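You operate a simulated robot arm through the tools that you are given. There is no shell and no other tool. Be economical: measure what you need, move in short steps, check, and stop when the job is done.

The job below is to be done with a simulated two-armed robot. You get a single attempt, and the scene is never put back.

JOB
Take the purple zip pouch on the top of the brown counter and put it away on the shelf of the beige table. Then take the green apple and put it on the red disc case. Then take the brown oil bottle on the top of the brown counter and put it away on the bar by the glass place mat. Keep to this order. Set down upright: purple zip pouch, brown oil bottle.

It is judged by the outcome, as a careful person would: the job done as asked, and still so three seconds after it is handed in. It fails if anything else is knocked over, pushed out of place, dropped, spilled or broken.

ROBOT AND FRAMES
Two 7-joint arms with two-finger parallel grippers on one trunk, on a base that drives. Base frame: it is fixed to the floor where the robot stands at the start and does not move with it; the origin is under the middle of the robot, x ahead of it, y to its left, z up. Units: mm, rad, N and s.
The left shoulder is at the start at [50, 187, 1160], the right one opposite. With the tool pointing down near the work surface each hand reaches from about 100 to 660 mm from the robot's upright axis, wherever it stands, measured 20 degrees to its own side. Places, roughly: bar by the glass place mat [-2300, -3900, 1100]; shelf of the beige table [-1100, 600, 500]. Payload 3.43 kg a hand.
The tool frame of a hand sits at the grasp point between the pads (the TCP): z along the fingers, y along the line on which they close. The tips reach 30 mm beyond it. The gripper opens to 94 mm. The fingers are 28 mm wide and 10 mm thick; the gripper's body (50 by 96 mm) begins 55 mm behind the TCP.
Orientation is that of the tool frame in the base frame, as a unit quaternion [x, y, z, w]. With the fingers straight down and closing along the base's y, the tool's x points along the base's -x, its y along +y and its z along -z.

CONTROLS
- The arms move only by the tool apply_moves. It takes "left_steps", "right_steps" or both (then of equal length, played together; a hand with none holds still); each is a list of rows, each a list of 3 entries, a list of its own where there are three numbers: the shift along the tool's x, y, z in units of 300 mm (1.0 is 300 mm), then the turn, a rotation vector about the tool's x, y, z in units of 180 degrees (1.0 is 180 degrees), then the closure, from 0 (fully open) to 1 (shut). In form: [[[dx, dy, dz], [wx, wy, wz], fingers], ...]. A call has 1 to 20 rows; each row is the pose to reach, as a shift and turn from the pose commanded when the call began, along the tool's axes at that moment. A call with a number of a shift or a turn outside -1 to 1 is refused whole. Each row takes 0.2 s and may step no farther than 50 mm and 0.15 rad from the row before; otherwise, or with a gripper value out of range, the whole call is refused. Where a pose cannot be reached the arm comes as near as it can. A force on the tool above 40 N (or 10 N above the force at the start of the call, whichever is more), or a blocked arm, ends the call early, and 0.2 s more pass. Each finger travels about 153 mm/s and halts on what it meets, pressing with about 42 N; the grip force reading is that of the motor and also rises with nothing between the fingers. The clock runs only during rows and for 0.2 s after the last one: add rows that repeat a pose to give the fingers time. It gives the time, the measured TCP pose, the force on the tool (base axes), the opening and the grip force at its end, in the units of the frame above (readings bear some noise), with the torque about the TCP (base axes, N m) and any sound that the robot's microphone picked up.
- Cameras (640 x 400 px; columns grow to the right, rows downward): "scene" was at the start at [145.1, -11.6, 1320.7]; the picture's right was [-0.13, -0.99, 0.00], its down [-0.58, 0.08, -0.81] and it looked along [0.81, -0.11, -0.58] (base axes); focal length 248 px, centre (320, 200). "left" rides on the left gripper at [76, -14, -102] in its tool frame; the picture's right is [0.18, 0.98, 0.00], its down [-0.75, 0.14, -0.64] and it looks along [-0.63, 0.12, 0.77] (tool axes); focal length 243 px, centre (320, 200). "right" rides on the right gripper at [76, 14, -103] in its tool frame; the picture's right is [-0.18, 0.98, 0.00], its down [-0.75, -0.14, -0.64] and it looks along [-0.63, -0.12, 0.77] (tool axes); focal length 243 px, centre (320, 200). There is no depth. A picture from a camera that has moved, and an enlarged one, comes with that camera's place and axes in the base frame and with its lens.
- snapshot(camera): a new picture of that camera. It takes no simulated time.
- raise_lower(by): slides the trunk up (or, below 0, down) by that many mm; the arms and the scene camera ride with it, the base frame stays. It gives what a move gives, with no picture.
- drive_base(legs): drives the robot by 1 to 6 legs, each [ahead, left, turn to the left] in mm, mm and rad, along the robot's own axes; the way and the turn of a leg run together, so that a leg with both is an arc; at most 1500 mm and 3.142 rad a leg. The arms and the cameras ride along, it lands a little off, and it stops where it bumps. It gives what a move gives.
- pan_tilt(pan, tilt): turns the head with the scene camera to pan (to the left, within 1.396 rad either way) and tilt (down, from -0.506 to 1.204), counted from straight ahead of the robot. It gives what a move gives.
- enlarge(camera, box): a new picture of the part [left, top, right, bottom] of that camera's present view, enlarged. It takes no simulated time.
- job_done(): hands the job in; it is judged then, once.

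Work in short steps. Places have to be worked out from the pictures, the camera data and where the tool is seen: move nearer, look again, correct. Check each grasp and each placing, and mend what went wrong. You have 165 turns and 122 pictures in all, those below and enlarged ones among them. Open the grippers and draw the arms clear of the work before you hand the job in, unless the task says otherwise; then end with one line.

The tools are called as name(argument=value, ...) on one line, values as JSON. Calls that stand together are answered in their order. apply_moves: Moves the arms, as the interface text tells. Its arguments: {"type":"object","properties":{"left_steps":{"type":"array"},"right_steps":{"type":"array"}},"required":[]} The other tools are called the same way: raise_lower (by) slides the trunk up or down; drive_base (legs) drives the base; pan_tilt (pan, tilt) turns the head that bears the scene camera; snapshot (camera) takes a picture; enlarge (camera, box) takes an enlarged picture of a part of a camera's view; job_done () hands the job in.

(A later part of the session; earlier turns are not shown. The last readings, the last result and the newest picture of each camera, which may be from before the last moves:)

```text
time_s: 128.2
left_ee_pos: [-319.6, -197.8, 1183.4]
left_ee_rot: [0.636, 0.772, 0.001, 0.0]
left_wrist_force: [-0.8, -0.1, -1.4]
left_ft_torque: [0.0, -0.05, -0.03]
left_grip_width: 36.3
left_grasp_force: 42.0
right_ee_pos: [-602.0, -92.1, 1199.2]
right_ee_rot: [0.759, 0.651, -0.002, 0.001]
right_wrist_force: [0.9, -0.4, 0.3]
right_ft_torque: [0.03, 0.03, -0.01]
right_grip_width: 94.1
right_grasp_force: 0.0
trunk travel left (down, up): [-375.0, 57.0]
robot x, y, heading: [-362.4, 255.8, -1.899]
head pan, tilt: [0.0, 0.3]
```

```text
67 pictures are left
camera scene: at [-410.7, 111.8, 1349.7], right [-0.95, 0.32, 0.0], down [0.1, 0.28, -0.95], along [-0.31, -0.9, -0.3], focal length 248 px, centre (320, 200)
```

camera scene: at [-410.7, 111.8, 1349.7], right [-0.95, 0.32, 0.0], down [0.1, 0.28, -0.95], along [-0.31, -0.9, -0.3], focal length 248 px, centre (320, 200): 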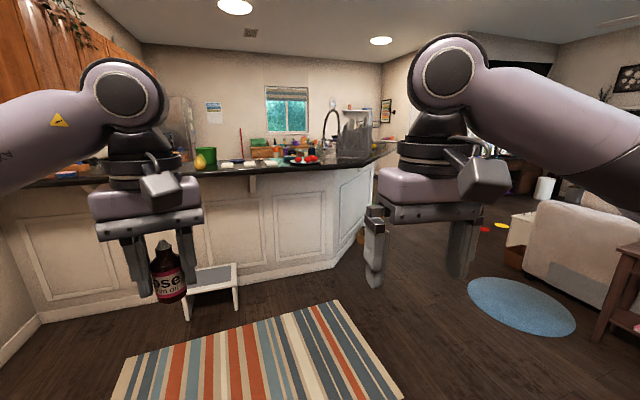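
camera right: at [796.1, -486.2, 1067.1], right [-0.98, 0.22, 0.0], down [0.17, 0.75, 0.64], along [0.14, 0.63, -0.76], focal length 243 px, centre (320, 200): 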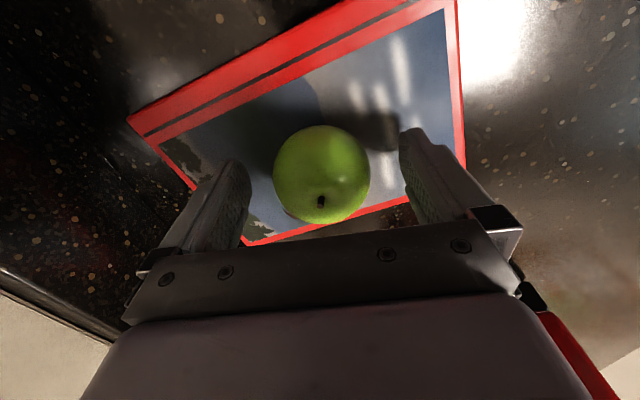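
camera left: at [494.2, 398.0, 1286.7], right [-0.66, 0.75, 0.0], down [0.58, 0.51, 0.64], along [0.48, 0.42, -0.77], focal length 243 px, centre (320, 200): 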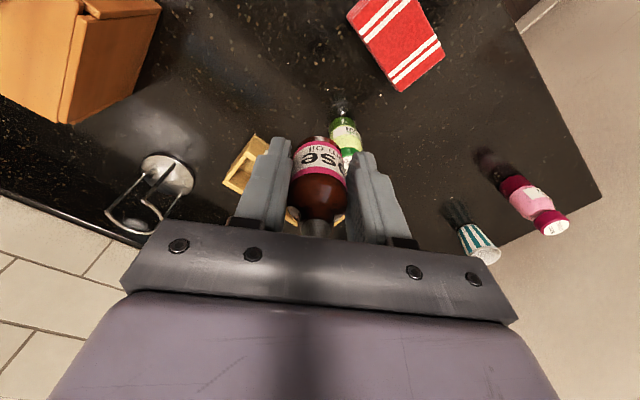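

The raised bar is ahead and bends away to the right. I'll zoom in to find the glass place mat and the way around.

enlarge(camera="scene", box=[180, 80, 400, 220])

pan_tilt(pan=-0.5, tilt=0.3)

snapshot(camera="scene")

```text
2.86 times, centred on (290, 150) of scene
camera zoom: at [-410.7, 111.8, 1349.7], right [-0.95, 0.32, 0.0], down [0.1, 0.28, -0.95], along [-0.31, -0.9, -0.3], focal length 708 px, centre (406, 343)
```

zoom: 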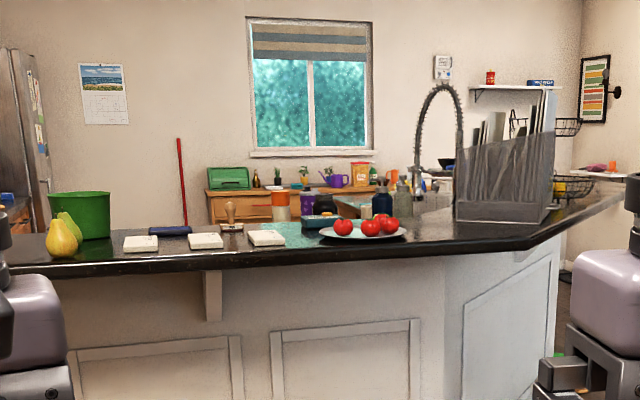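

```text
time_s: 129.1
left_ee_pos: [-319.7, -197.6, 1182.5]
left_ee_rot: [0.636, 0.772, -0.001, -0.001]
left_wrist_force: [-0.8, 0.7, 0.3]
left_ft_torque: [0.04, 0.01, -0.03]
left_grip_width: 36.2
left_grasp_force: 42.2
right_ee_pos: [-601.7, -92.8, 1198.6]
right_ee_rot: [0.76, 0.65, -0.002, 0.001]
right_wrist_force: [-0.1, -0.1, 0.0]
right_ft_torque: [0.02, -0.02, 0.0]
right_grip_width: 94.2
right_grasp_force: 0.1
trunk travel left (down, up): [-375.0, 57.0]
robot x, y, heading: [-360.6, 257.6, -1.903]
head pan, tilt: [-0.499, 0.3]
```

```text
65 pictures are left
camera scene: at [-449.3, 137.0, 1349.8], right [-0.68, 0.74, 0.0], down [0.22, 0.2, -0.96], along [-0.7, -0.65, -0.3], focal length 248 px, centre (320, 200)
```

scene: 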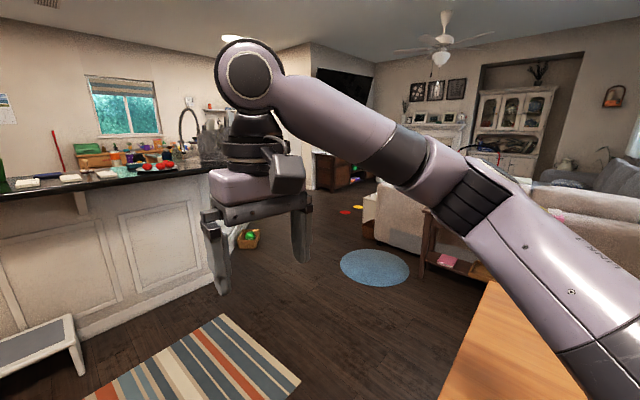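

The bar's front corner is at about (-1250,-1870), and it bends away toward the destination. I'll drive diagonally through the open floor to about (-1900,-1500), stopping midway to look.

drive_base(legs=[[0, 0, -0.39], [1300, 0, 0]])

pan_tilt(pan=0.0, tilt=0.3)

snapshot(camera="scene")

```text
time_s: 132.9
left_ee_pos: [-628.7, -422.2, 1182.0]
left_ee_rot: [0.773, 0.634, 0.0, -0.001]
left_wrist_force: [-0.4, 0.2, -0.2]
left_ft_torque: [0.02, -0.01, -0.01]
left_grip_width: 36.3
left_grasp_force: 41.8
right_ee_pos: [-850.3, -218.8, 1198.5]
right_ee_rot: [0.871, 0.492, -0.001, -0.001]
right_wrist_force: [-0.2, -0.7, 1.1]
right_ft_torque: [0.01, 0.01, 0.02]
right_grip_width: 93.9
right_grasp_force: 0.0
trunk travel left (down, up): [-375.0, 57.0]
robot x, y, heading: [-492.8, 13.4, -2.289]
head pan, tilt: [-0.499, 0.3]
stopped in leg 2: the robot was blocked; the commanded pose is now the measured one
```

```text
time_s: 133.8
left_ee_pos: [-628.3, -420.7, 1183.5]
left_ee_rot: [0.773, 0.634, 0.0, -0.001]
left_wrist_force: [0.2, 0.6, 0.1]
left_ft_torque: [-0.02, 0.0, 0.01]
left_grip_width: 36.1
left_grasp_force: 42.7
right_ee_pos: [-850.6, -217.7, 1198.4]
right_ee_rot: [0.871, 0.491, -0.002, 0.0]
right_wrist_force: [-0.8, 0.6, -0.1]
right_ft_torque: [0.0, 0.03, -0.01]
right_grip_width: 94.1
right_grasp_force: 0.0
trunk travel left (down, up): [-375.0, 57.0]
robot x, y, heading: [-499.5, 12.9, -2.291]
head pan, tilt: [0.0, 0.3]
```

```text
64 pictures are left
camera scene: at [-596.3, -100.5, 1349.8], right [-0.75, 0.66, 0.0], down [0.2, 0.22, -0.96], along [-0.63, -0.72, -0.3], focal length 248 px, centre (320, 200)
```

scene: 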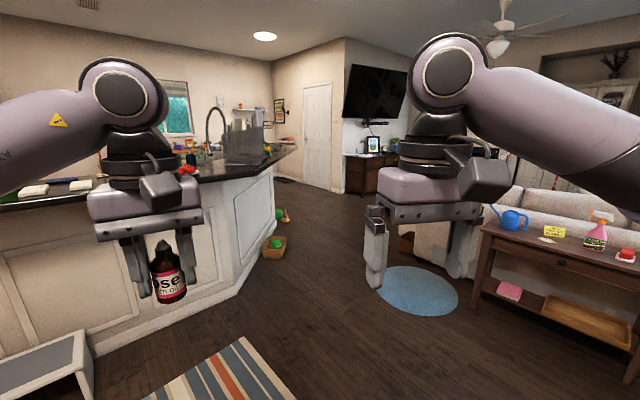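

I bumped the table's near corner with the base. Backing off and checking the table before anything else.

drive_base(legs=[[-40, 130, 0]])

pan_tilt(pan=-1.2, tilt=0.6)

snapshot(camera="scene")

```text
time_s: 135.1
left_ee_pos: [-505.5, -476.4, 1182.3]
left_ee_rot: [0.773, 0.634, -0.001, 0.0]
left_wrist_force: [0.7, 0.3, 0.0]
left_ft_torque: [0.02, 0.02, -0.04]
left_grip_width: 36.1
left_grasp_force: 41.9
right_ee_pos: [-726.3, -273.0, 1199.3]
right_ee_rot: [0.871, 0.491, -0.002, 0.0]
right_wrist_force: [0.2, -0.5, 0.4]
right_ft_torque: [0.02, 0.03, 0.01]
right_grip_width: 94.1
right_grasp_force: 0.0
trunk travel left (down, up): [-375.0, 57.0]
robot x, y, heading: [-372.7, -45.4, -2.293]
head pan, tilt: [0.0, 0.3]
```

```text
time_s: 136.5
left_ee_pos: [-505.6, -476.3, 1182.7]
left_ee_rot: [0.773, 0.634, -0.001, -0.002]
left_wrist_force: [0.7, -0.2, -0.2]
left_ft_torque: [-0.01, -0.01, 0.02]
left_grip_width: 36.2
left_grasp_force: 42.0
right_ee_pos: [-727.4, -272.6, 1199.1]
right_ee_rot: [0.87, 0.493, -0.002, 0.0]
right_wrist_force: [0.3, -0.6, 0.7]
right_ft_torque: [-0.01, 0.04, 0.0]
right_grip_width: 93.8
right_grasp_force: 0.1
trunk travel left (down, up): [-375.0, 57.0]
robot x, y, heading: [-374.6, -43.6, -2.286]
head pan, tilt: [-1.201, 0.6]
```

```text
63 pictures are left
camera scene: at [-494.7, -55.7, 1322.4], right [0.34, 0.94, 0.0], down [0.53, -0.19, -0.83], along [-0.78, 0.28, -0.56], focal length 248 px, centre (320, 200)
```

scene: 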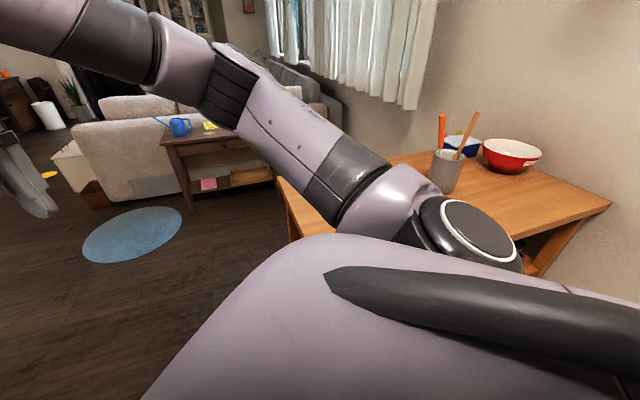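

The tabletop items are undisturbed. I'll turn to confirm the shelf and pouch are fine too.

drive_base(legs=[[-150, 0, 0], [0, 0, -1.1]])

pan_tilt(pan=-0.3, tilt=0.6)

snapshot(camera="scene")

```text
time_s: 140.7
left_ee_pos: [-721.6, -3.3, 1183.0]
left_ee_rot: [0.991, 0.132, 0.0, 0.0]
left_wrist_force: [-0.7, -0.7, -0.7]
left_ft_torque: [-0.02, -0.03, 0.01]
left_grip_width: 36.2
left_grasp_force: 41.7
right_ee_pos: [-637.5, 284.6, 1199.4]
right_ee_rot: [0.999, -0.039, -0.002, 0.0]
right_wrist_force: [-0.1, -0.3, -0.4]
right_ft_torque: [-0.03, -0.03, -0.02]
right_grip_width: 94.1
right_grasp_force: 0.0
trunk travel left (down, up): [-375.0, 57.0]
robot x, y, heading: [-273.8, 71.4, 2.886]
head pan, tilt: [-1.201, 0.6]
```

```text
time_s: 141.9
left_ee_pos: [-721.8, -4.3, 1183.1]
left_ee_rot: [0.991, 0.132, 0.0, -0.001]
left_wrist_force: [-0.2, -0.2, -0.4]
left_ft_torque: [0.01, -0.02, 0.0]
left_grip_width: 36.3
left_grasp_force: 42.1
right_ee_pos: [-638.6, 284.5, 1199.5]
right_ee_rot: [0.999, -0.04, -0.001, 0.0]
right_wrist_force: [0.3, -0.2, 0.0]
right_ft_torque: [-0.04, 0.0, -0.05]
right_grip_width: 94.2
right_grasp_force: 0.0
trunk travel left (down, up): [-375.0, 57.0]
robot x, y, heading: [-273.0, 69.2, 2.884]
head pan, tilt: [-0.3, 0.6]
```

```text
62 pictures are left
camera scene: at [-405.6, 132.3, 1322.3], right [0.53, 0.85, 0.0], down [0.48, -0.3, -0.83], along [-0.7, 0.44, -0.56], focal length 248 px, centre (320, 200)
```

scene: 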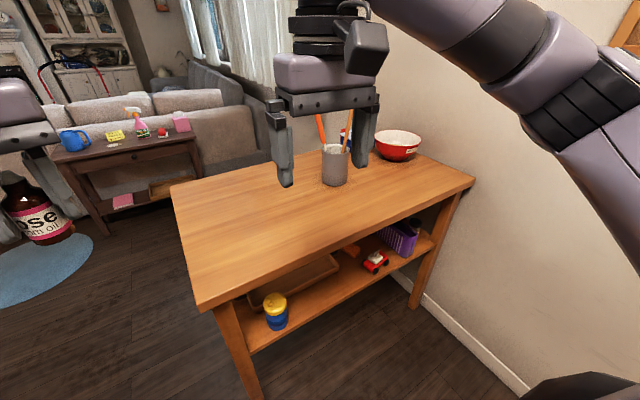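

Everything on the table and shelf is intact and the pouch is still standing. Now a wider route clear of the table: (-300,-360) → (-1450,-400) → (-1900,-1450).

drive_base(legs=[[-83, 423, 0], [0, 0, 0.6], [1097, -347, 0], [0, 0, 0.7]])

pan_tilt(pan=0.0, tilt=0.4)

snapshot(camera="scene")

```text
time_s: 153.5
left_ee_pos: [-1500.7, -853.4, 1182.3]
left_ee_rot: [0.711, 0.703, -0.001, 0.0]
left_wrist_force: [-1.1, -0.1, 0.1]
left_ft_torque: [0.02, 0.0, 0.02]
left_grip_width: 36.2
left_grasp_force: 41.9
right_ee_pos: [-1754.9, -695.2, 1199.4]
right_ee_rot: [0.821, 0.571, -0.001, 0.0]
right_wrist_force: [-0.6, -0.5, 0.4]
right_ft_torque: [-0.02, 0.03, 0.04]
right_grip_width: 94.0
right_grasp_force: 0.1
trunk travel left (down, up): [-375.0, 57.0]
robot x, y, heading: [-1447.1, -403.0, -2.106]
head pan, tilt: [-0.3, 0.6]
```

```text
time_s: 154.3
left_ee_pos: [-1500.4, -855.4, 1184.1]
left_ee_rot: [0.71, 0.704, 0.0, 0.0]
left_wrist_force: [0.1, -0.4, -1.1]
left_ft_torque: [0.05, -0.02, 0.02]
left_grip_width: 36.0
left_grasp_force: 41.7
right_ee_pos: [-1756.0, -694.7, 1199.3]
right_ee_rot: [0.821, 0.571, -0.001, 0.001]
right_wrist_force: [-0.3, -0.4, -0.5]
right_ft_torque: [0.0, -0.02, 0.01]
right_grip_width: 94.1
right_grasp_force: 0.1
trunk travel left (down, up): [-375.0, 57.0]
robot x, y, heading: [-1448.5, -403.5, -2.106]
head pan, tilt: [0.0, 0.4]
```

```text
61 pictures are left
camera scene: at [-1526.6, -532.6, 1340.5], right [-0.86, 0.51, 0.0], down [0.2, 0.34, -0.92], along [-0.47, -0.79, -0.39], focal length 248 px, centre (320, 200)
```

scene: 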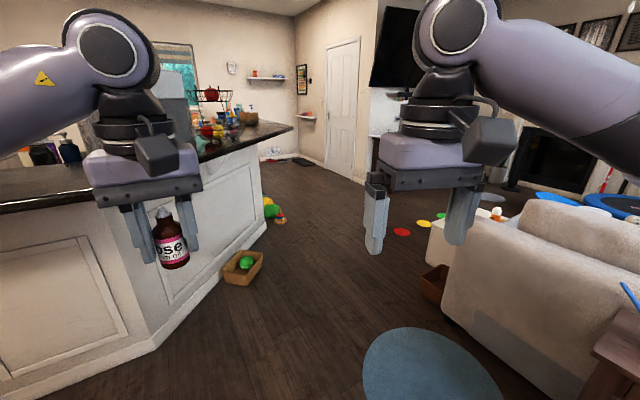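

The bar's leg runs diagonally, and its end is near (-2450,-2700). I'll go on to about (-2300,-1900), keeping away from the bar edge, the toys and the rug.

drive_base(legs=[[1147, 215, 0], [574, -183, 0]])

snapshot(camera="scene")

```text
time_s: 160.1
left_ee_pos: [-1916.7, -1913.0, 1197.5]
left_ee_rot: [0.718, 0.696, -0.009, 0.02]
left_wrist_force: [-0.5, -0.2, -0.7]
left_ft_torque: [0.03, -0.02, -0.02]
left_grip_width: 36.1
left_grasp_force: 42.7
right_ee_pos: [-2166.5, -1761.9, 1201.9]
right_ee_rot: [0.82, 0.572, -0.003, 0.014]
right_wrist_force: [-1.0, 0.2, 0.4]
right_ft_torque: [-0.03, -0.02, -0.01]
right_grip_width: 94.2
right_grasp_force: 0.1
trunk travel left (down, up): [-375.0, 57.0]
robot x, y, heading: [-1845.9, -1486.9, -2.1]
head pan, tilt: [0.0, 0.4]
stopped in leg 1: the robot was blocked; the commanded pose is now the measured one
```

```text
60 pictures are left
camera scene: at [-1938.8, -1595.2, 1343.1], right [-0.86, 0.51, -0.02], down [0.21, 0.31, -0.93], along [-0.46, -0.8, -0.38], focal length 248 px, centre (320, 200)
```

scene: 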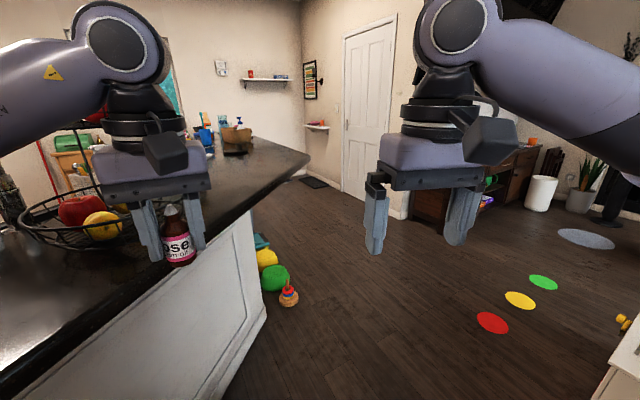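

I'm blocked again and slightly tilted, so something low may be under or in front of the base. Looking down before moving.

pan_tilt(pan=0.3, tilt=1.1)

snapshot(camera="scene")

snapshot(camera="left")

```text
time_s: 161.2
left_ee_pos: [-1916.6, -1912.7, 1197.6]
left_ee_rot: [0.718, 0.695, -0.008, 0.021]
left_wrist_force: [0.7, 0.0, -0.9]
left_ft_torque: [0.02, 0.02, -0.04]
left_grip_width: 36.1
left_grasp_force: 42.2
right_ee_pos: [-2165.0, -1761.1, 1202.6]
right_ee_rot: [0.82, 0.572, -0.004, 0.015]
right_wrist_force: [0.2, 0.5, 0.0]
right_ft_torque: [-0.02, 0.02, 0.01]
right_grip_width: 94.3
right_grasp_force: 0.0
trunk travel left (down, up): [-375.0, 57.0]
robot x, y, heading: [-1846.7, -1490.0, -2.099]
head pan, tilt: [0.3, 1.1]
```

```text
59 pictures are left
camera scene: at [-1905.8, -1578.2, 1285.6], right [-0.97, 0.23, -0.02], down [0.21, 0.86, -0.47], along [-0.09, -0.47, -0.88], focal length 248 px, centre (320, 200)
```

scene: 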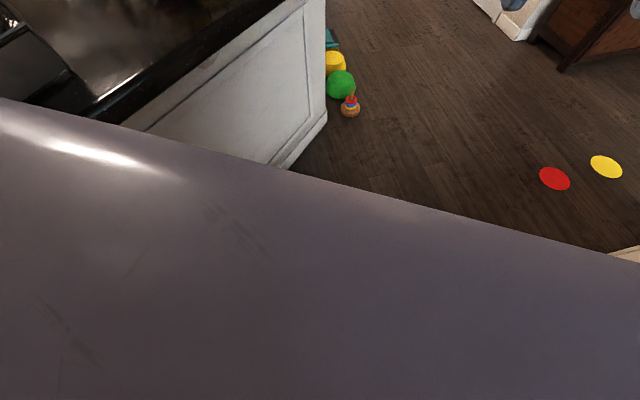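

```text
58 pictures are left
camera left: at [-1931.3, -1831.8, 1296.1], right [0.99, 0.15, 0.01], down [0.11, -0.73, 0.68], along [0.11, -0.67, -0.74], focal length 243 px, centre (320, 200)
```

left: 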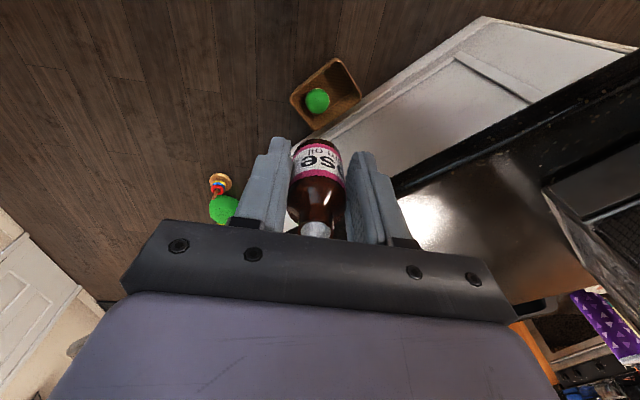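

The basket on the floor is untouched, so the block is probably my left elbow against the bar or something on it. Looking left.

pan_tilt(pan=1.2, tilt=0.6)

snapshot(camera="scene")

```text
time_s: 162.4
left_ee_pos: [-1918.1, -1912.8, 1196.5]
left_ee_rot: [0.719, 0.695, -0.008, 0.021]
left_wrist_force: [-0.9, 0.8, -0.1]
left_ft_torque: [0.01, -0.05, -0.01]
left_grip_width: 36.3
left_grasp_force: 42.1
right_ee_pos: [-2165.7, -1763.2, 1202.9]
right_ee_rot: [0.82, 0.572, -0.004, 0.016]
right_wrist_force: [0.4, 0.2, 0.0]
right_ft_torque: [0.0, 0.01, 0.0]
right_grip_width: 94.1
right_grasp_force: 0.0
trunk travel left (down, up): [-375.0, 57.0]
robot x, y, heading: [-1845.5, -1489.8, -2.101]
head pan, tilt: [1.201, 0.6]
```

```text
57 pictures are left
camera scene: at [-1837.2, -1585.2, 1325.3], right [-0.78, -0.62, 0.0], down [-0.34, 0.42, -0.84], along [0.52, -0.66, -0.54], focal length 248 px, centre (320, 200)
```

scene: 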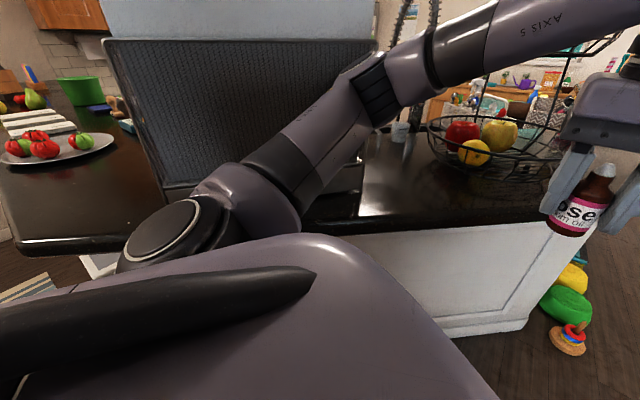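

The left shoulder and upper arm are right at the bar edge beside the tall file holder. I'll move directly away from the bar and check.

drive_base(legs=[[-60, -200, 0]])

snapshot(camera="scene")

```text
time_s: 164.0
left_ee_pos: [-2045.5, -1786.5, 1185.7]
left_ee_rot: [0.715, 0.699, -0.003, 0.005]
left_wrist_force: [-0.3, 0.5, -0.6]
left_ft_torque: [-0.03, 0.02, 0.02]
left_grip_width: 36.2
left_grasp_force: 41.9
right_ee_pos: [-2295.4, -1631.8, 1199.8]
right_ee_rot: [0.82, 0.572, -0.001, 0.0]
right_wrist_force: [0.2, 0.5, 0.2]
right_ft_torque: [-0.02, 0.0, 0.04]
right_grip_width: 93.9
right_grasp_force: 0.1
trunk travel left (down, up): [-375.0, 57.0]
robot x, y, heading: [-1990.0, -1338.4, -2.105]
head pan, tilt: [1.201, 0.6]
```

```text
56 pictures are left
camera scene: at [-1965.2, -1458.6, 1322.4], right [-0.78, -0.62, 0.0], down [-0.35, 0.44, -0.83], along [0.51, -0.65, -0.56], focal length 248 px, centre (320, 200)
```

scene: 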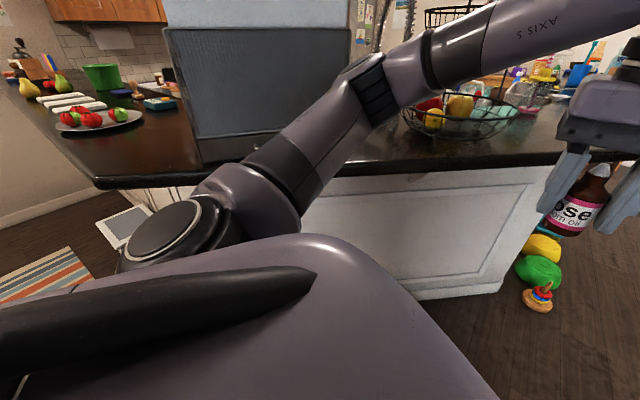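

The holder is still upright. I'll enlarge to judge whether it was displaced.

enlarge(camera="scene", box=[80, 10, 400, 210])

```text
2.00 times, centred on (240, 110) of scene
camera zoom: at [-1965.2, -1458.6, 1322.4], right [-0.78, -0.62, 0.0], down [-0.35, 0.44, -0.83], along [0.51, -0.65, -0.56], focal length 496 px, centre (480, 380)
```

zoom: 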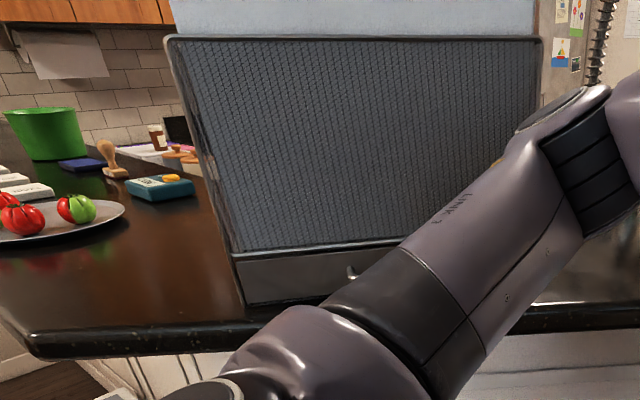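

The holder's corner matches its earlier position within measurement error. The bar's third segment runs along about -y from (-2519,-2693), so I'll go round it at a safe distance via (-2750,-2000) to (-3150,-3000).

drive_base(legs=[[957, -317, 0], [1065, 165, 0]])

pan_tilt(pan=0.7, tilt=0.4)

snapshot(camera="scene")

```text
time_s: 174.3
left_ee_pos: [-3195.5, -3451.9, 1185.0]
left_ee_rot: [0.718, 0.696, -0.002, 0.003]
left_wrist_force: [0.3, 0.3, -0.4]
left_ft_torque: [-0.02, 0.01, -0.03]
left_grip_width: 36.2
left_grasp_force: 42.2
right_ee_pos: [-3444.9, -3297.9, 1199.4]
right_ee_rot: [0.821, 0.57, -0.001, 0.001]
right_wrist_force: [0.0, -0.4, -0.1]
right_ft_torque: [-0.01, 0.01, -0.04]
right_grip_width: 93.7
right_grasp_force: 0.1
trunk travel left (down, up): [-375.0, 57.0]
robot x, y, heading: [-3139.1, -3006.6, -2.105]
head pan, tilt: [1.201, 0.6]
```

```text
time_s: 175.3
left_ee_pos: [-3195.7, -3452.8, 1186.1]
left_ee_rot: [0.718, 0.696, -0.003, 0.002]
left_wrist_force: [0.8, 0.2, -0.6]
left_ft_torque: [0.01, 0.01, 0.0]
left_grip_width: 36.2
left_grasp_force: 41.6
right_ee_pos: [-3445.2, -3298.8, 1199.0]
right_ee_rot: [0.821, 0.571, -0.001, 0.001]
right_wrist_force: [-0.7, 0.5, 0.8]
right_ft_torque: [0.02, 0.0, 0.01]
right_grip_width: 94.0
right_grasp_force: 0.0
trunk travel left (down, up): [-375.0, 57.0]
robot x, y, heading: [-3139.4, -3006.3, -2.107]
head pan, tilt: [0.7, 0.4]
```

```text
54 pictures are left
camera scene: at [-3153.8, -3147.9, 1340.5], right [-0.99, -0.17, 0.0], down [-0.06, 0.38, -0.92], along [0.15, -0.91, -0.39], focal length 248 px, centre (320, 200)
```

scene: 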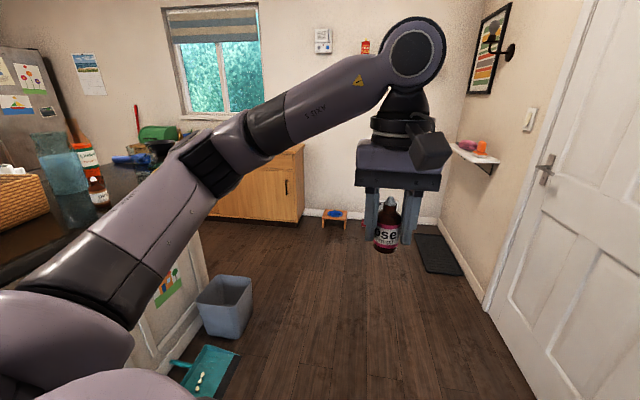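

There is a bin and a dustpan on the floor by the bar's far end, near (-2430,-3900), that I must keep off. Turning left to face the bar.

drive_base(legs=[[0, 0, 1.7]])

pan_tilt(pan=-0.1, tilt=0.5)

snapshot(camera="scene")

```text
time_s: 179.8
left_ee_pos: [-2688.3, -3004.4, 1186.1]
left_ee_rot: [-0.051, 0.999, 0.001, 0.004]
left_wrist_force: [-0.2, -0.2, -0.4]
left_ft_torque: [0.0, 0.01, 0.0]
left_grip_width: 36.2
left_grasp_force: 42.1
right_ee_pos: [-2811.2, -3272.0, 1199.3]
right_ee_rot: [0.114, 0.994, 0.0, 0.002]
right_wrist_force: [0.2, -0.3, -0.3]
right_ft_torque: [-0.01, 0.01, -0.01]
right_grip_width: 94.3
right_grasp_force: 0.1
trunk travel left (down, up): [-375.0, 57.0]
robot x, y, heading: [-3140.3, -3007.9, -0.412]
head pan, tilt: [0.7, 0.4]
```

```text
time_s: 180.9
left_ee_pos: [-2689.5, -3005.4, 1185.1]
left_ee_rot: [-0.049, 0.999, 0.002, 0.004]
left_wrist_force: [0.1, -0.6, -0.5]
left_ft_torque: [0.02, -0.01, -0.01]
left_grip_width: 36.2
left_grasp_force: 42.1
right_ee_pos: [-2810.4, -3272.1, 1198.2]
right_ee_rot: [0.114, 0.993, -0.001, 0.002]
right_wrist_force: [-0.4, -0.2, 0.0]
right_ft_torque: [-0.01, 0.02, -0.02]
right_grip_width: 93.9
right_grasp_force: 0.1
trunk travel left (down, up): [-375.0, 57.0]
robot x, y, heading: [-3137.0, -3004.8, -0.405]
head pan, tilt: [-0.099, 0.499]
```

```text
53 pictures are left
camera scene: at [-3006.1, -3073.3, 1331.4], right [-0.48, -0.88, 0.0], down [-0.42, 0.23, -0.88], along [0.77, -0.42, -0.48], focal length 248 px, centre (320, 200)
```

scene: 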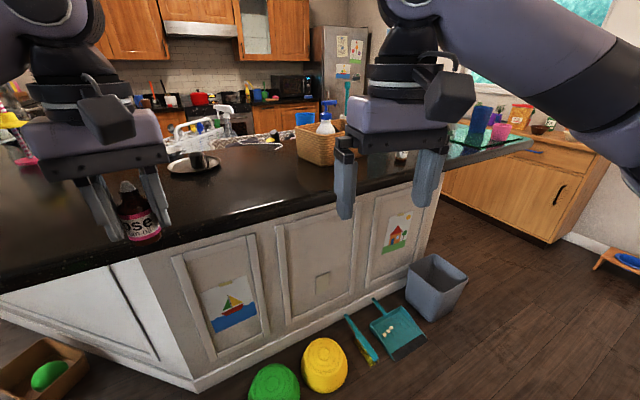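

The far end of the bar carries a teal, glassy mat. Zooming in on it.

enlarge(camera="scene", box=[260, 80, 560, 220])

```text
2.13 times, centred on (410, 150) of scene
camera zoom: at [-3006.1, -3073.3, 1331.4], right [-0.48, -0.88, 0.0], down [-0.42, 0.23, -0.88], along [0.77, -0.42, -0.48], focal length 529 px, centre (128, 307)
```

zoom: 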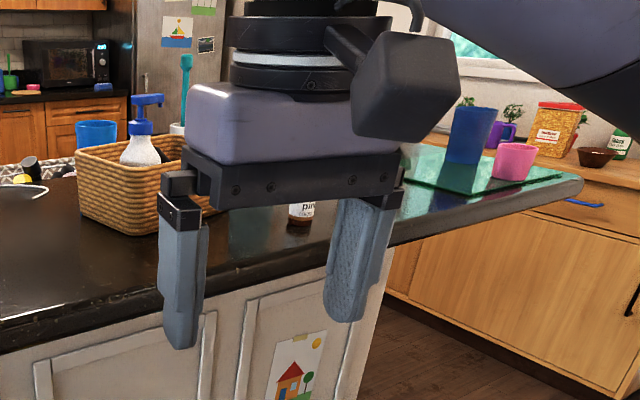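

The teal glass mat with a blue and a pink cup lies at the bar's far end, with the bar's front edge at x≈-2560. The free spot before the mat is about (-2440,-3720). I'll tuck the right hand aside, raise the trunk a little, and shift to face that part from x≈-3200.

apply_moves(right_steps=[[[0.06, -0.14, 0], [0, 0, 0], 0], [[0.12, -0.28, 0], [0, 0, 0], 0], [[0.18, -0.42, 0], [0, 0, 0], 0], [[0.24, -0.56, 0], [0, 0, 0], 0], [[0.3, -0.7, 0], [0, 0, 0], 0], [[0.33, -0.83, 0], [0, 0, 0], 0]])

raise_lower(by=55)

drive_base(legs=[[295, -847, 0], [0, 0, 0.405]])

pan_tilt(pan=0.0, tilt=0.5)

snapshot(camera="scene")

```text
time_s: 182.3
left_ee_pos: [-2689.2, -3005.5, 1185.4]
left_ee_rot: [-0.049, 0.999, 0.001, 0.005]
left_wrist_force: [-0.5, -0.4, -1.3]
left_ft_torque: [0.04, 0.04, 0.02]
left_grip_width: 36.2
left_grasp_force: 42.7
right_ee_pos: [-2963.5, -3491.9, 1198.8]
right_ee_rot: [0.113, 0.994, 0.0, 0.002]
right_wrist_force: [0.0, -0.2, -0.6]
right_ft_torque: [0.01, -0.01, -0.03]
right_grip_width: 93.9
right_grasp_force: 0.0
trunk travel left (down, up): [-375.0, 57.0]
robot x, y, heading: [-3140.4, -3007.3, -0.407]
head pan, tilt: [-0.099, 0.499]
```

```text
time_s: 183.3
left_ee_pos: [-2688.2, -3004.8, 1240.4]
left_ee_rot: [-0.05, 0.999, 0.001, 0.004]
left_wrist_force: [0.2, 0.3, -0.5]
left_ft_torque: [0.01, -0.01, -0.01]
left_grip_width: 36.3
left_grasp_force: 41.9
right_ee_pos: [-2962.2, -3490.8, 1254.2]
right_ee_rot: [0.114, 0.993, 0.0, 0.001]
right_wrist_force: [0.7, -0.1, -0.1]
right_ft_torque: [0.02, 0.03, -0.03]
right_grip_width: 93.9
right_grasp_force: 0.1
trunk travel left (down, up): [-430.0, 2.0]
robot x, y, heading: [-3142.2, -3006.5, -0.406]
head pan, tilt: [-0.099, 0.499]
```

```text
time_s: 189.2
left_ee_pos: [-2784.0, -3716.4, 1239.7]
left_ee_rot: [-0.252, 0.968, 0.001, 0.004]
left_wrist_force: [0.4, 0.2, -0.9]
left_ft_torque: [-0.01, 0.01, -0.02]
left_grip_width: 36.1
left_grasp_force: 42.0
right_ee_pos: [-2840.0, -4271.0, 1253.5]
right_ee_rot: [-0.092, 0.996, -0.001, 0.002]
right_wrist_force: [0.0, 0.8, 0.2]
right_ft_torque: [0.01, 0.0, -0.03]
right_grip_width: 94.0
right_grasp_force: 0.1
trunk travel left (down, up): [-430.0, 2.0]
robot x, y, heading: [-3195.2, -3897.9, 0.008]
head pan, tilt: [-0.099, 0.499]
```

```text
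time_s: 189.8
left_ee_pos: [-2785.1, -3717.6, 1239.1]
left_ee_rot: [-0.253, 0.968, 0.002, 0.004]
left_wrist_force: [-0.3, 0.5, -1.0]
left_ft_torque: [0.01, 0.01, 0.01]
left_grip_width: 36.1
left_grasp_force: 41.6
right_ee_pos: [-2841.2, -4270.4, 1254.6]
right_ee_rot: [-0.092, 0.996, 0.0, 0.002]
right_wrist_force: [-0.6, -0.1, -0.2]
right_ft_torque: [-0.02, -0.02, -0.03]
right_grip_width: 93.8
right_grasp_force: 0.1
trunk travel left (down, up): [-430.0, 2.0]
robot x, y, heading: [-3194.1, -3898.5, 0.007]
head pan, tilt: [0.0, 0.499]
```

```text
51 pictures are left
camera scene: at [-3047.3, -3897.2, 1386.4], right [0.01, -1.0, 0.0], down [-0.48, 0.0, -0.88], along [0.88, 0.01, -0.48], focal length 248 px, centre (320, 200)
```

scene: 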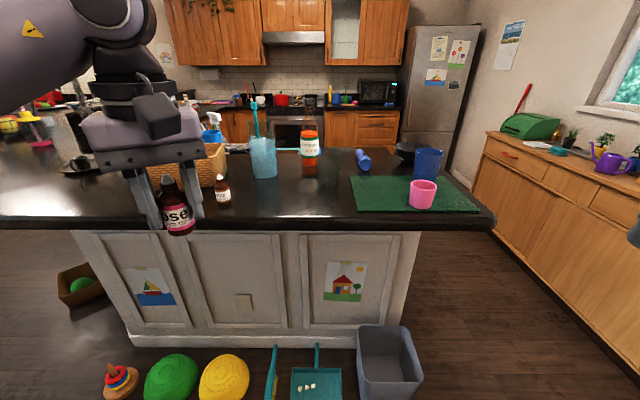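

Clear view. The mat's left edge is at y≈-3985, and the free spot is in front of the orange-capped bottle. I'll place it at (-2440,-3915) after driving so that point is left of centre.

drive_base(legs=[[0, -160, 0], [205, 0, 0]])

snapshot(camera="scene")

snapshot(camera="left")

```text
time_s: 192.5
left_ee_pos: [-2577.9, -3876.3, 1240.4]
left_ee_rot: [-0.253, 0.967, 0.003, 0.004]
left_wrist_force: [1.0, -0.5, -0.9]
left_ft_torque: [0.01, 0.01, 0.02]
left_grip_width: 36.1
left_grasp_force: 42.0
right_ee_pos: [-2632.8, -4430.3, 1254.2]
right_ee_rot: [-0.093, 0.996, 0.0, 0.001]
right_wrist_force: [0.9, -0.5, -0.1]
right_ft_torque: [0.01, 0.04, -0.02]
right_grip_width: 93.8
right_grasp_force: 0.0
trunk travel left (down, up): [-430.0, 2.0]
robot x, y, heading: [-2986.5, -4057.4, 0.003]
head pan, tilt: [0.0, 0.499]
```

```text
50 pictures are left
camera scene: at [-2839.9, -4056.3, 1386.3], right [0.01, -1.0, 0.0], down [-0.48, 0.0, -0.88], along [0.88, 0.01, -0.48], focal length 248 px, centre (320, 200)
```

scene: 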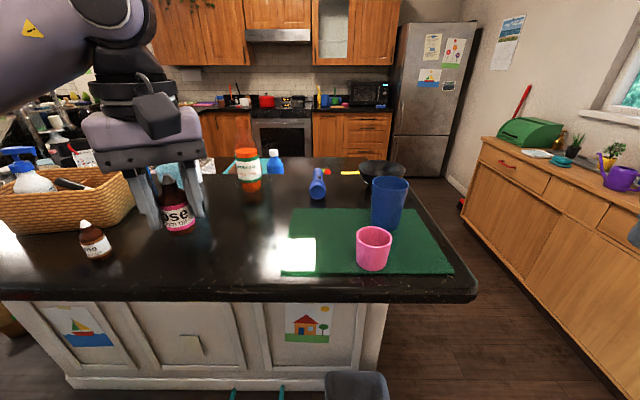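

```text
49 pictures are left
camera left: at [-2638.3, -3926.1, 1341.4], right [-0.64, 0.77, 0.0], down [0.58, 0.49, 0.65], along [0.5, 0.42, -0.76], focal length 243 px, centre (320, 200)
```

left: 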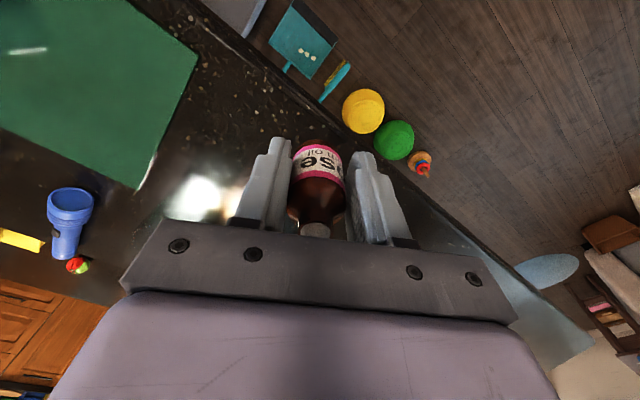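

The mat corner triangulates to (-2526,-3989), surface z≈1067. Moving above (-2440,-3915) and lowering to about 20 mm above the bar.

apply_moves(left_steps=[[[-0.084, -0.085, 0], [0, 0, 0], 1], [[-0.168, -0.169, 0], [0, 0, 0], 1], [[-0.253, -0.254, 0], [0, 0, 0], 1], [[-0.337, -0.338, 0], [0, 0, 0], 1], [[-0.337, -0.338, 0.12], [0, 0, 0], 1], [[-0.337, -0.338, 0.24], [0, 0, 0], 1], [[-0.337, -0.338, 0.34], [0, 0, 0], 1], [[-0.337, -0.338, 0.34], [0, 0, 0], 1]])

snapshot(camera="scene")

snapshot(camera="left")

```text
time_s: 194.3
left_ee_pos: [-2439.5, -3913.4, 1138.0]
left_ee_rot: [-0.253, 0.967, 0.002, 0.005]
left_wrist_force: [-0.6, 0.5, -1.2]
left_ft_torque: [-0.01, -0.02, -0.02]
left_grip_width: 35.9
left_grasp_force: 42.1
right_ee_pos: [-2634.3, -4430.5, 1255.1]
right_ee_rot: [-0.092, 0.996, 0.001, 0.002]
right_wrist_force: [0.7, -0.6, 0.5]
right_ft_torque: [0.01, -0.01, 0.02]
right_grip_width: 94.1
right_grasp_force: 0.0
trunk travel left (down, up): [-430.0, 2.0]
robot x, y, heading: [-2991.0, -4058.0, 0.01]
head pan, tilt: [0.0, 0.499]
```

```text
48 pictures are left
camera scene: at [-2840.8, -4056.6, 1386.4], right [0.01, -1.0, 0.0], down [-0.48, 0.0, -0.88], along [0.88, 0.01, -0.48], focal length 248 px, centre (320, 200)
```

scene: 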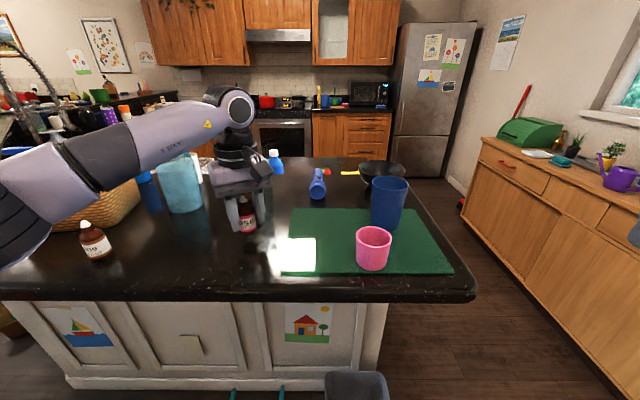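

```text
47 pictures are left
camera left: at [-2501.0, -3964.0, 1240.0], right [-0.64, 0.77, 0.0], down [0.58, 0.49, 0.65], along [0.5, 0.42, -0.76], focal length 243 px, centre (320, 200)
```

left: 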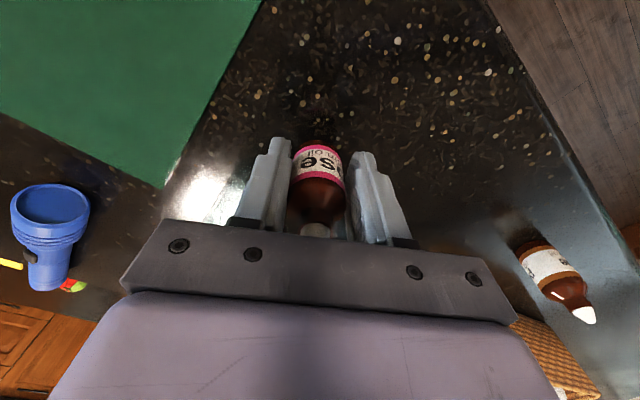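

Spot is clear. Lowering the last bit while watching the force.

apply_moves(left_steps=[[[0, 0, 0.03], [0, 0, 0], 1], [[0, 0, 0.05], [0, 0, 0], 1], [[0, 0, 0.05], [0, 0, 0], 1]])

apply_moves(left_steps=[[[0, 0, 0.008], [0, 0, 0], 1], [[0, 0, 0.014], [0, 0, 0], 1], [[0, 0, 0.014], [0, 0, 0], 1]])

```text
time_s: 195.1
left_ee_pos: [-2440.2, -3913.1, 1124.0]
left_ee_rot: [-0.254, 0.967, 0.002, 0.005]
left_wrist_force: [0.1, -0.2, -0.7]
left_ft_torque: [0.01, 0.0, -0.03]
left_grip_width: 36.3
left_grasp_force: 41.7
right_ee_pos: [-2634.9, -4430.6, 1254.9]
right_ee_rot: [-0.093, 0.996, 0.0, 0.002]
right_wrist_force: [-0.7, 0.1, 0.4]
right_ft_torque: [-0.01, -0.02, 0.0]
right_grip_width: 93.7
right_grasp_force: 0.1
trunk travel left (down, up): [-430.0, 2.0]
robot x, y, heading: [-2990.5, -4058.8, 0.009]
head pan, tilt: [0.0, 0.499]
```

```text
time_s: 195.9
left_ee_pos: [-2439.8, -3913.5, 1120.3]
left_ee_rot: [-0.254, 0.967, 0.002, 0.006]
left_wrist_force: [0.3, -0.1, 0.1]
left_ft_torque: [-0.01, -0.01, 0.0]
left_grip_width: 36.1
left_grasp_force: 42.1
right_ee_pos: [-2634.1, -4429.5, 1252.9]
right_ee_rot: [-0.092, 0.996, 0.0, 0.002]
right_wrist_force: [0.0, 0.3, -0.3]
right_ft_torque: [-0.02, 0.02, 0.01]
right_grip_width: 94.2
right_grasp_force: 0.1
trunk travel left (down, up): [-430.0, 2.0]
robot x, y, heading: [-2990.0, -4056.3, 0.002]
head pan, tilt: [0.0, 0.499]
```

No contact yet at 1120. A few more millimetres.

apply_moves(left_steps=[[[0, 0, 0.008], [0, 0, 0], 1], [[0, 0, 0.014], [0, 0, 0], 1], [[0, 0, 0.014], [0, 0, 0], 1]])

enlarge(camera="scene", box=[200, 160, 300, 260])

```text
time_s: 196.7
left_ee_pos: [-2441.6, -3913.9, 1118.6]
left_ee_rot: [-0.253, 0.967, 0.001, 0.008]
left_wrist_force: [-0.1, -1.9, 19.1]
left_ft_torque: [-0.42, -0.88, -0.08]
left_grip_width: 36.1
left_grasp_force: 41.6
right_ee_pos: [-2636.1, -4430.1, 1255.1]
right_ee_rot: [-0.092, 0.996, 0.0, 0.003]
right_wrist_force: [-0.7, 0.1, 0.2]
right_ft_torque: [0.04, 0.0, 0.0]
right_grip_width: 94.1
right_grasp_force: 0.1
trunk travel left (down, up): [-430.0, 2.0]
robot x, y, heading: [-2987.9, -4053.3, 0.008]
head pan, tilt: [0.0, 0.499]
```

```text
4.00 times, centred on (250, 210) of scene
camera zoom: at [-2842.9, -4057.0, 1387.0], right [0.01, -1.0, 0.0], down [-0.48, 0.0, -0.88], along [0.88, 0.01, -0.48], focal length 991 px, centre (600, 160)
```

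zoom: 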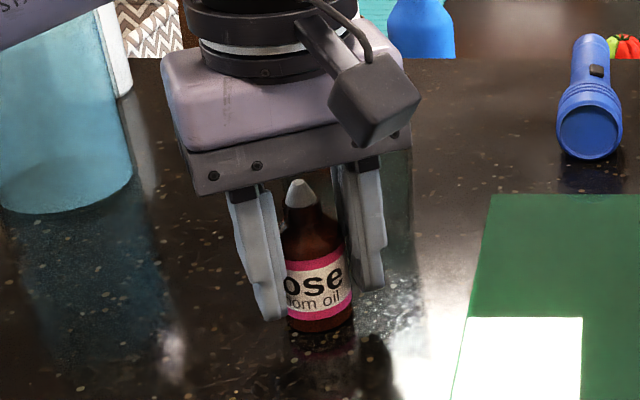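

Contact at 19 N: the bottle is on the bar. I'll relax 2 mm, then open part way and check.

apply_moves(left_steps=[[[0, 0, -0.007], [0, 0, 0], 1], [[0, 0, -0.007], [0, 0, 0], 1]])

snapshot(camera="left")

```text
time_s: 197.3
left_ee_pos: [-2440.7, -3914.5, 1118.6]
left_ee_rot: [-0.253, 0.967, 0.002, 0.005]
left_wrist_force: [0.3, -2.7, 17.7]
left_ft_torque: [-0.37, -0.76, -0.07]
left_grip_width: 36.1
left_grasp_force: 41.8
right_ee_pos: [-2636.1, -4430.6, 1255.1]
right_ee_rot: [-0.093, 0.996, 0.0, 0.003]
right_wrist_force: [-0.5, 0.1, 0.3]
right_ft_torque: [0.0, 0.02, -0.01]
right_grip_width: 94.0
right_grasp_force: 0.0
trunk travel left (down, up): [-430.0, 2.0]
robot x, y, heading: [-2990.4, -4061.6, 0.004]
head pan, tilt: [0.0, 0.499]
```

```text
45 pictures are left
camera left: at [-2501.9, -3964.6, 1220.7], right [-0.64, 0.77, 0.0], down [0.58, 0.49, 0.65], along [0.5, 0.42, -0.76], focal length 243 px, centre (320, 200)
```

left: 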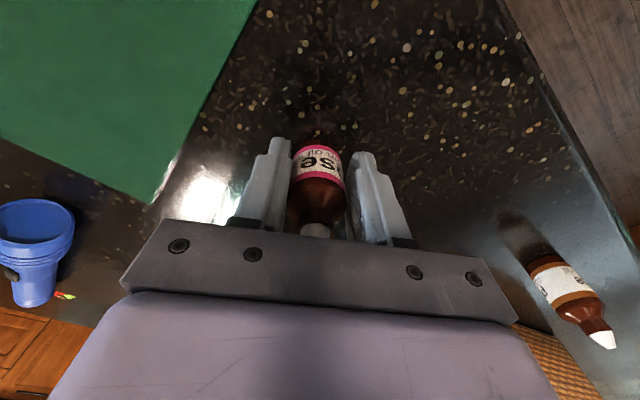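

Force is still 17 N, so I'll ease up a bit more.

apply_moves(left_steps=[[[0, 0, -0.007], [0, 0, 0], 1], [[0, 0, -0.007], [0, 0, 0], 1]])

```text
time_s: 197.9
left_ee_pos: [-2439.1, -3914.1, 1119.2]
left_ee_rot: [-0.255, 0.967, 0.004, 0.005]
left_wrist_force: [0.6, -2.1, 9.7]
left_ft_torque: [-0.22, -0.47, -0.04]
left_grip_width: 36.4
left_grasp_force: 42.3
right_ee_pos: [-2635.0, -4429.6, 1255.7]
right_ee_rot: [-0.092, 0.996, 0.001, 0.003]
right_wrist_force: [0.8, -0.1, 0.1]
right_ft_torque: [-0.03, -0.02, 0.0]
right_grip_width: 94.0
right_grasp_force: 0.1
trunk travel left (down, up): [-430.0, 2.0]
robot x, y, heading: [-2995.6, -4058.6, 0.009]
head pan, tilt: [0.0, 0.499]
```

The torque suggests a contact about 45 mm to the side of the TCP, so something transparent may be under the palm's edge. Zooming in closely.

enlarge(camera="scene", box=[210, 160, 290, 250])

enlarge(camera="left", box=[180, 110, 460, 260])

```text
4.44 times, centred on (250, 205) of scene
camera zoom: at [-2841.8, -4056.8, 1386.5], right [0.01, -1.0, 0.0], down [-0.48, 0.0, -0.88], along [0.88, 0.01, -0.48], focal length 1101 px, centre (631, 178)
```

zoom: 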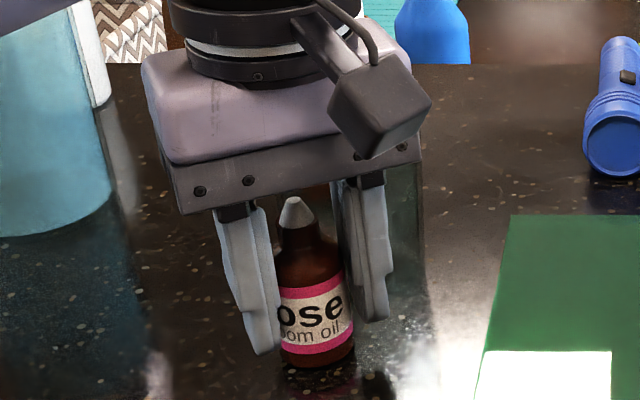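

```text
2.29 times, centred on (320, 185) of left
camera zoom: at [-2501.2, -3964.3, 1221.1], right [-0.64, 0.77, 0.0], down [0.58, 0.49, 0.65], along [0.5, 0.42, -0.76], focal length 555 px, centre (320, 234)
```

zoom: 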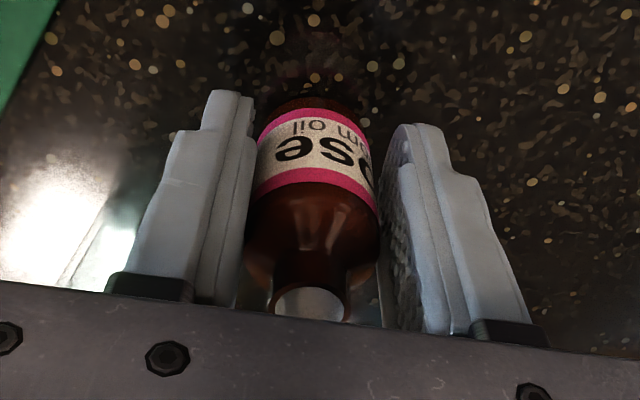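

There is a faint clear glass right beside and behind the finger, and the palm edge was resting on its rim. I'll lift straight up and examine.

apply_moves(left_steps=[[[0, 0, -0.03], [0, 0, 0], 1], [[0, 0, -0.1], [0, 0, 0], 1], [[0, 0, -0.23], [0, 0, 0], 1], [[0, 0, -0.35], [0, 0, 0], 1], [[0, 0, -0.4], [0, 0, 0], 1], [[0.1, 0.1, -0.4], [0, 0, 0], 1], [[0.2, 0.2, -0.4], [0, 0, 0], 1], [[0.3, 0.3, -0.4], [0, 0, 0], 1], [[0.4, 0.4, -0.4], [0, 0, 0], 1]])

enlarge(camera="scene", box=[180, 130, 340, 260])

snapshot(camera="left")

```text
time_s: 199.9
left_ee_pos: [-2602.8, -3868.5, 1239.6]
left_ee_rot: [-0.254, 0.967, 0.003, 0.005]
left_wrist_force: [0.2, 0.5, -0.6]
left_ft_torque: [-0.02, 0.0, 0.0]
left_grip_width: 36.4
left_grasp_force: 42.5
right_ee_pos: [-2633.5, -4429.2, 1254.2]
right_ee_rot: [-0.091, 0.996, -0.001, 0.003]
right_wrist_force: [-0.1, -0.2, -0.7]
right_ft_torque: [-0.02, 0.0, 0.02]
right_grip_width: 93.9
right_grasp_force: 0.1
trunk travel left (down, up): [-430.0, 2.0]
robot x, y, heading: [-2988.6, -4056.8, 0.005]
head pan, tilt: [0.0, 0.499]
```

```text
3.08 times, centred on (260, 195) of scene
camera zoom: at [-2841.4, -4056.0, 1386.5], right [0.01, -1.0, 0.0], down [-0.48, 0.0, -0.88], along [0.88, 0.01, -0.48], focal length 762 px, centre (505, 215)
```

zoom: 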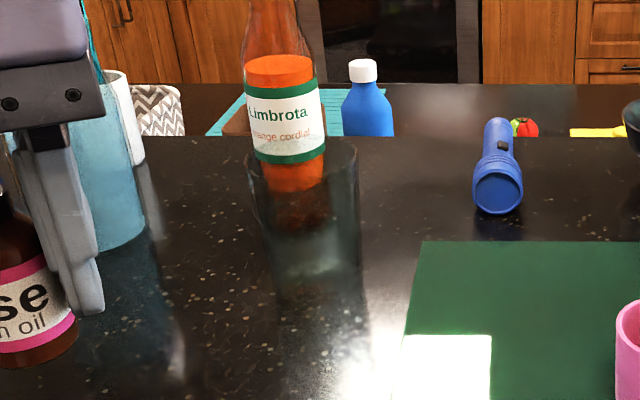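

```text
41 pictures are left
camera left: at [-2665.0, -3918.1, 1339.8], right [-0.64, 0.77, 0.0], down [0.58, 0.49, 0.65], along [0.5, 0.42, -0.76], focal length 243 px, centre (320, 200)
```

left: 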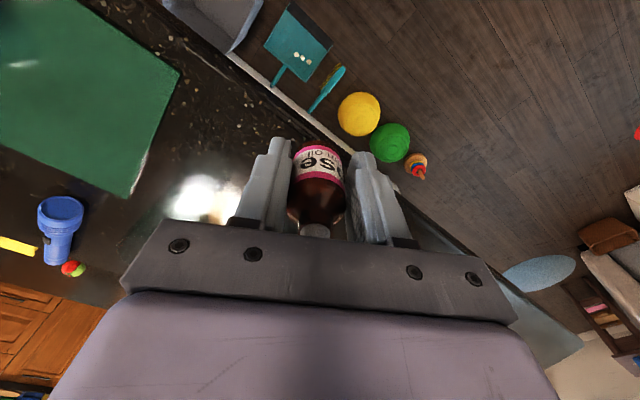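

A tall clear glass stands at about (-2373,-3903), radius 39 and height ≈107, still upright. I'll use a spot nearer the front, (-2495,-3895), after checking that it's really empty.

enlarge(camera="scene", box=[170, 190, 310, 310])

```text
3.33 times, centred on (240, 250) of scene
camera zoom: at [-2841.4, -4056.0, 1386.5], right [0.01, -1.0, 0.0], down [-0.48, 0.0, -0.88], along [0.88, 0.01, -0.48], focal length 826 px, centre (587, 33)
```

zoom: 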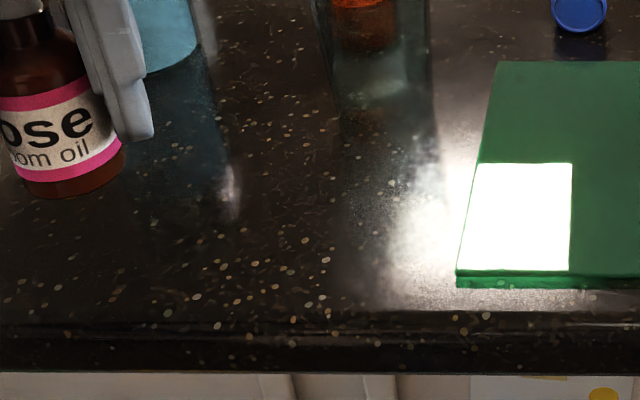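

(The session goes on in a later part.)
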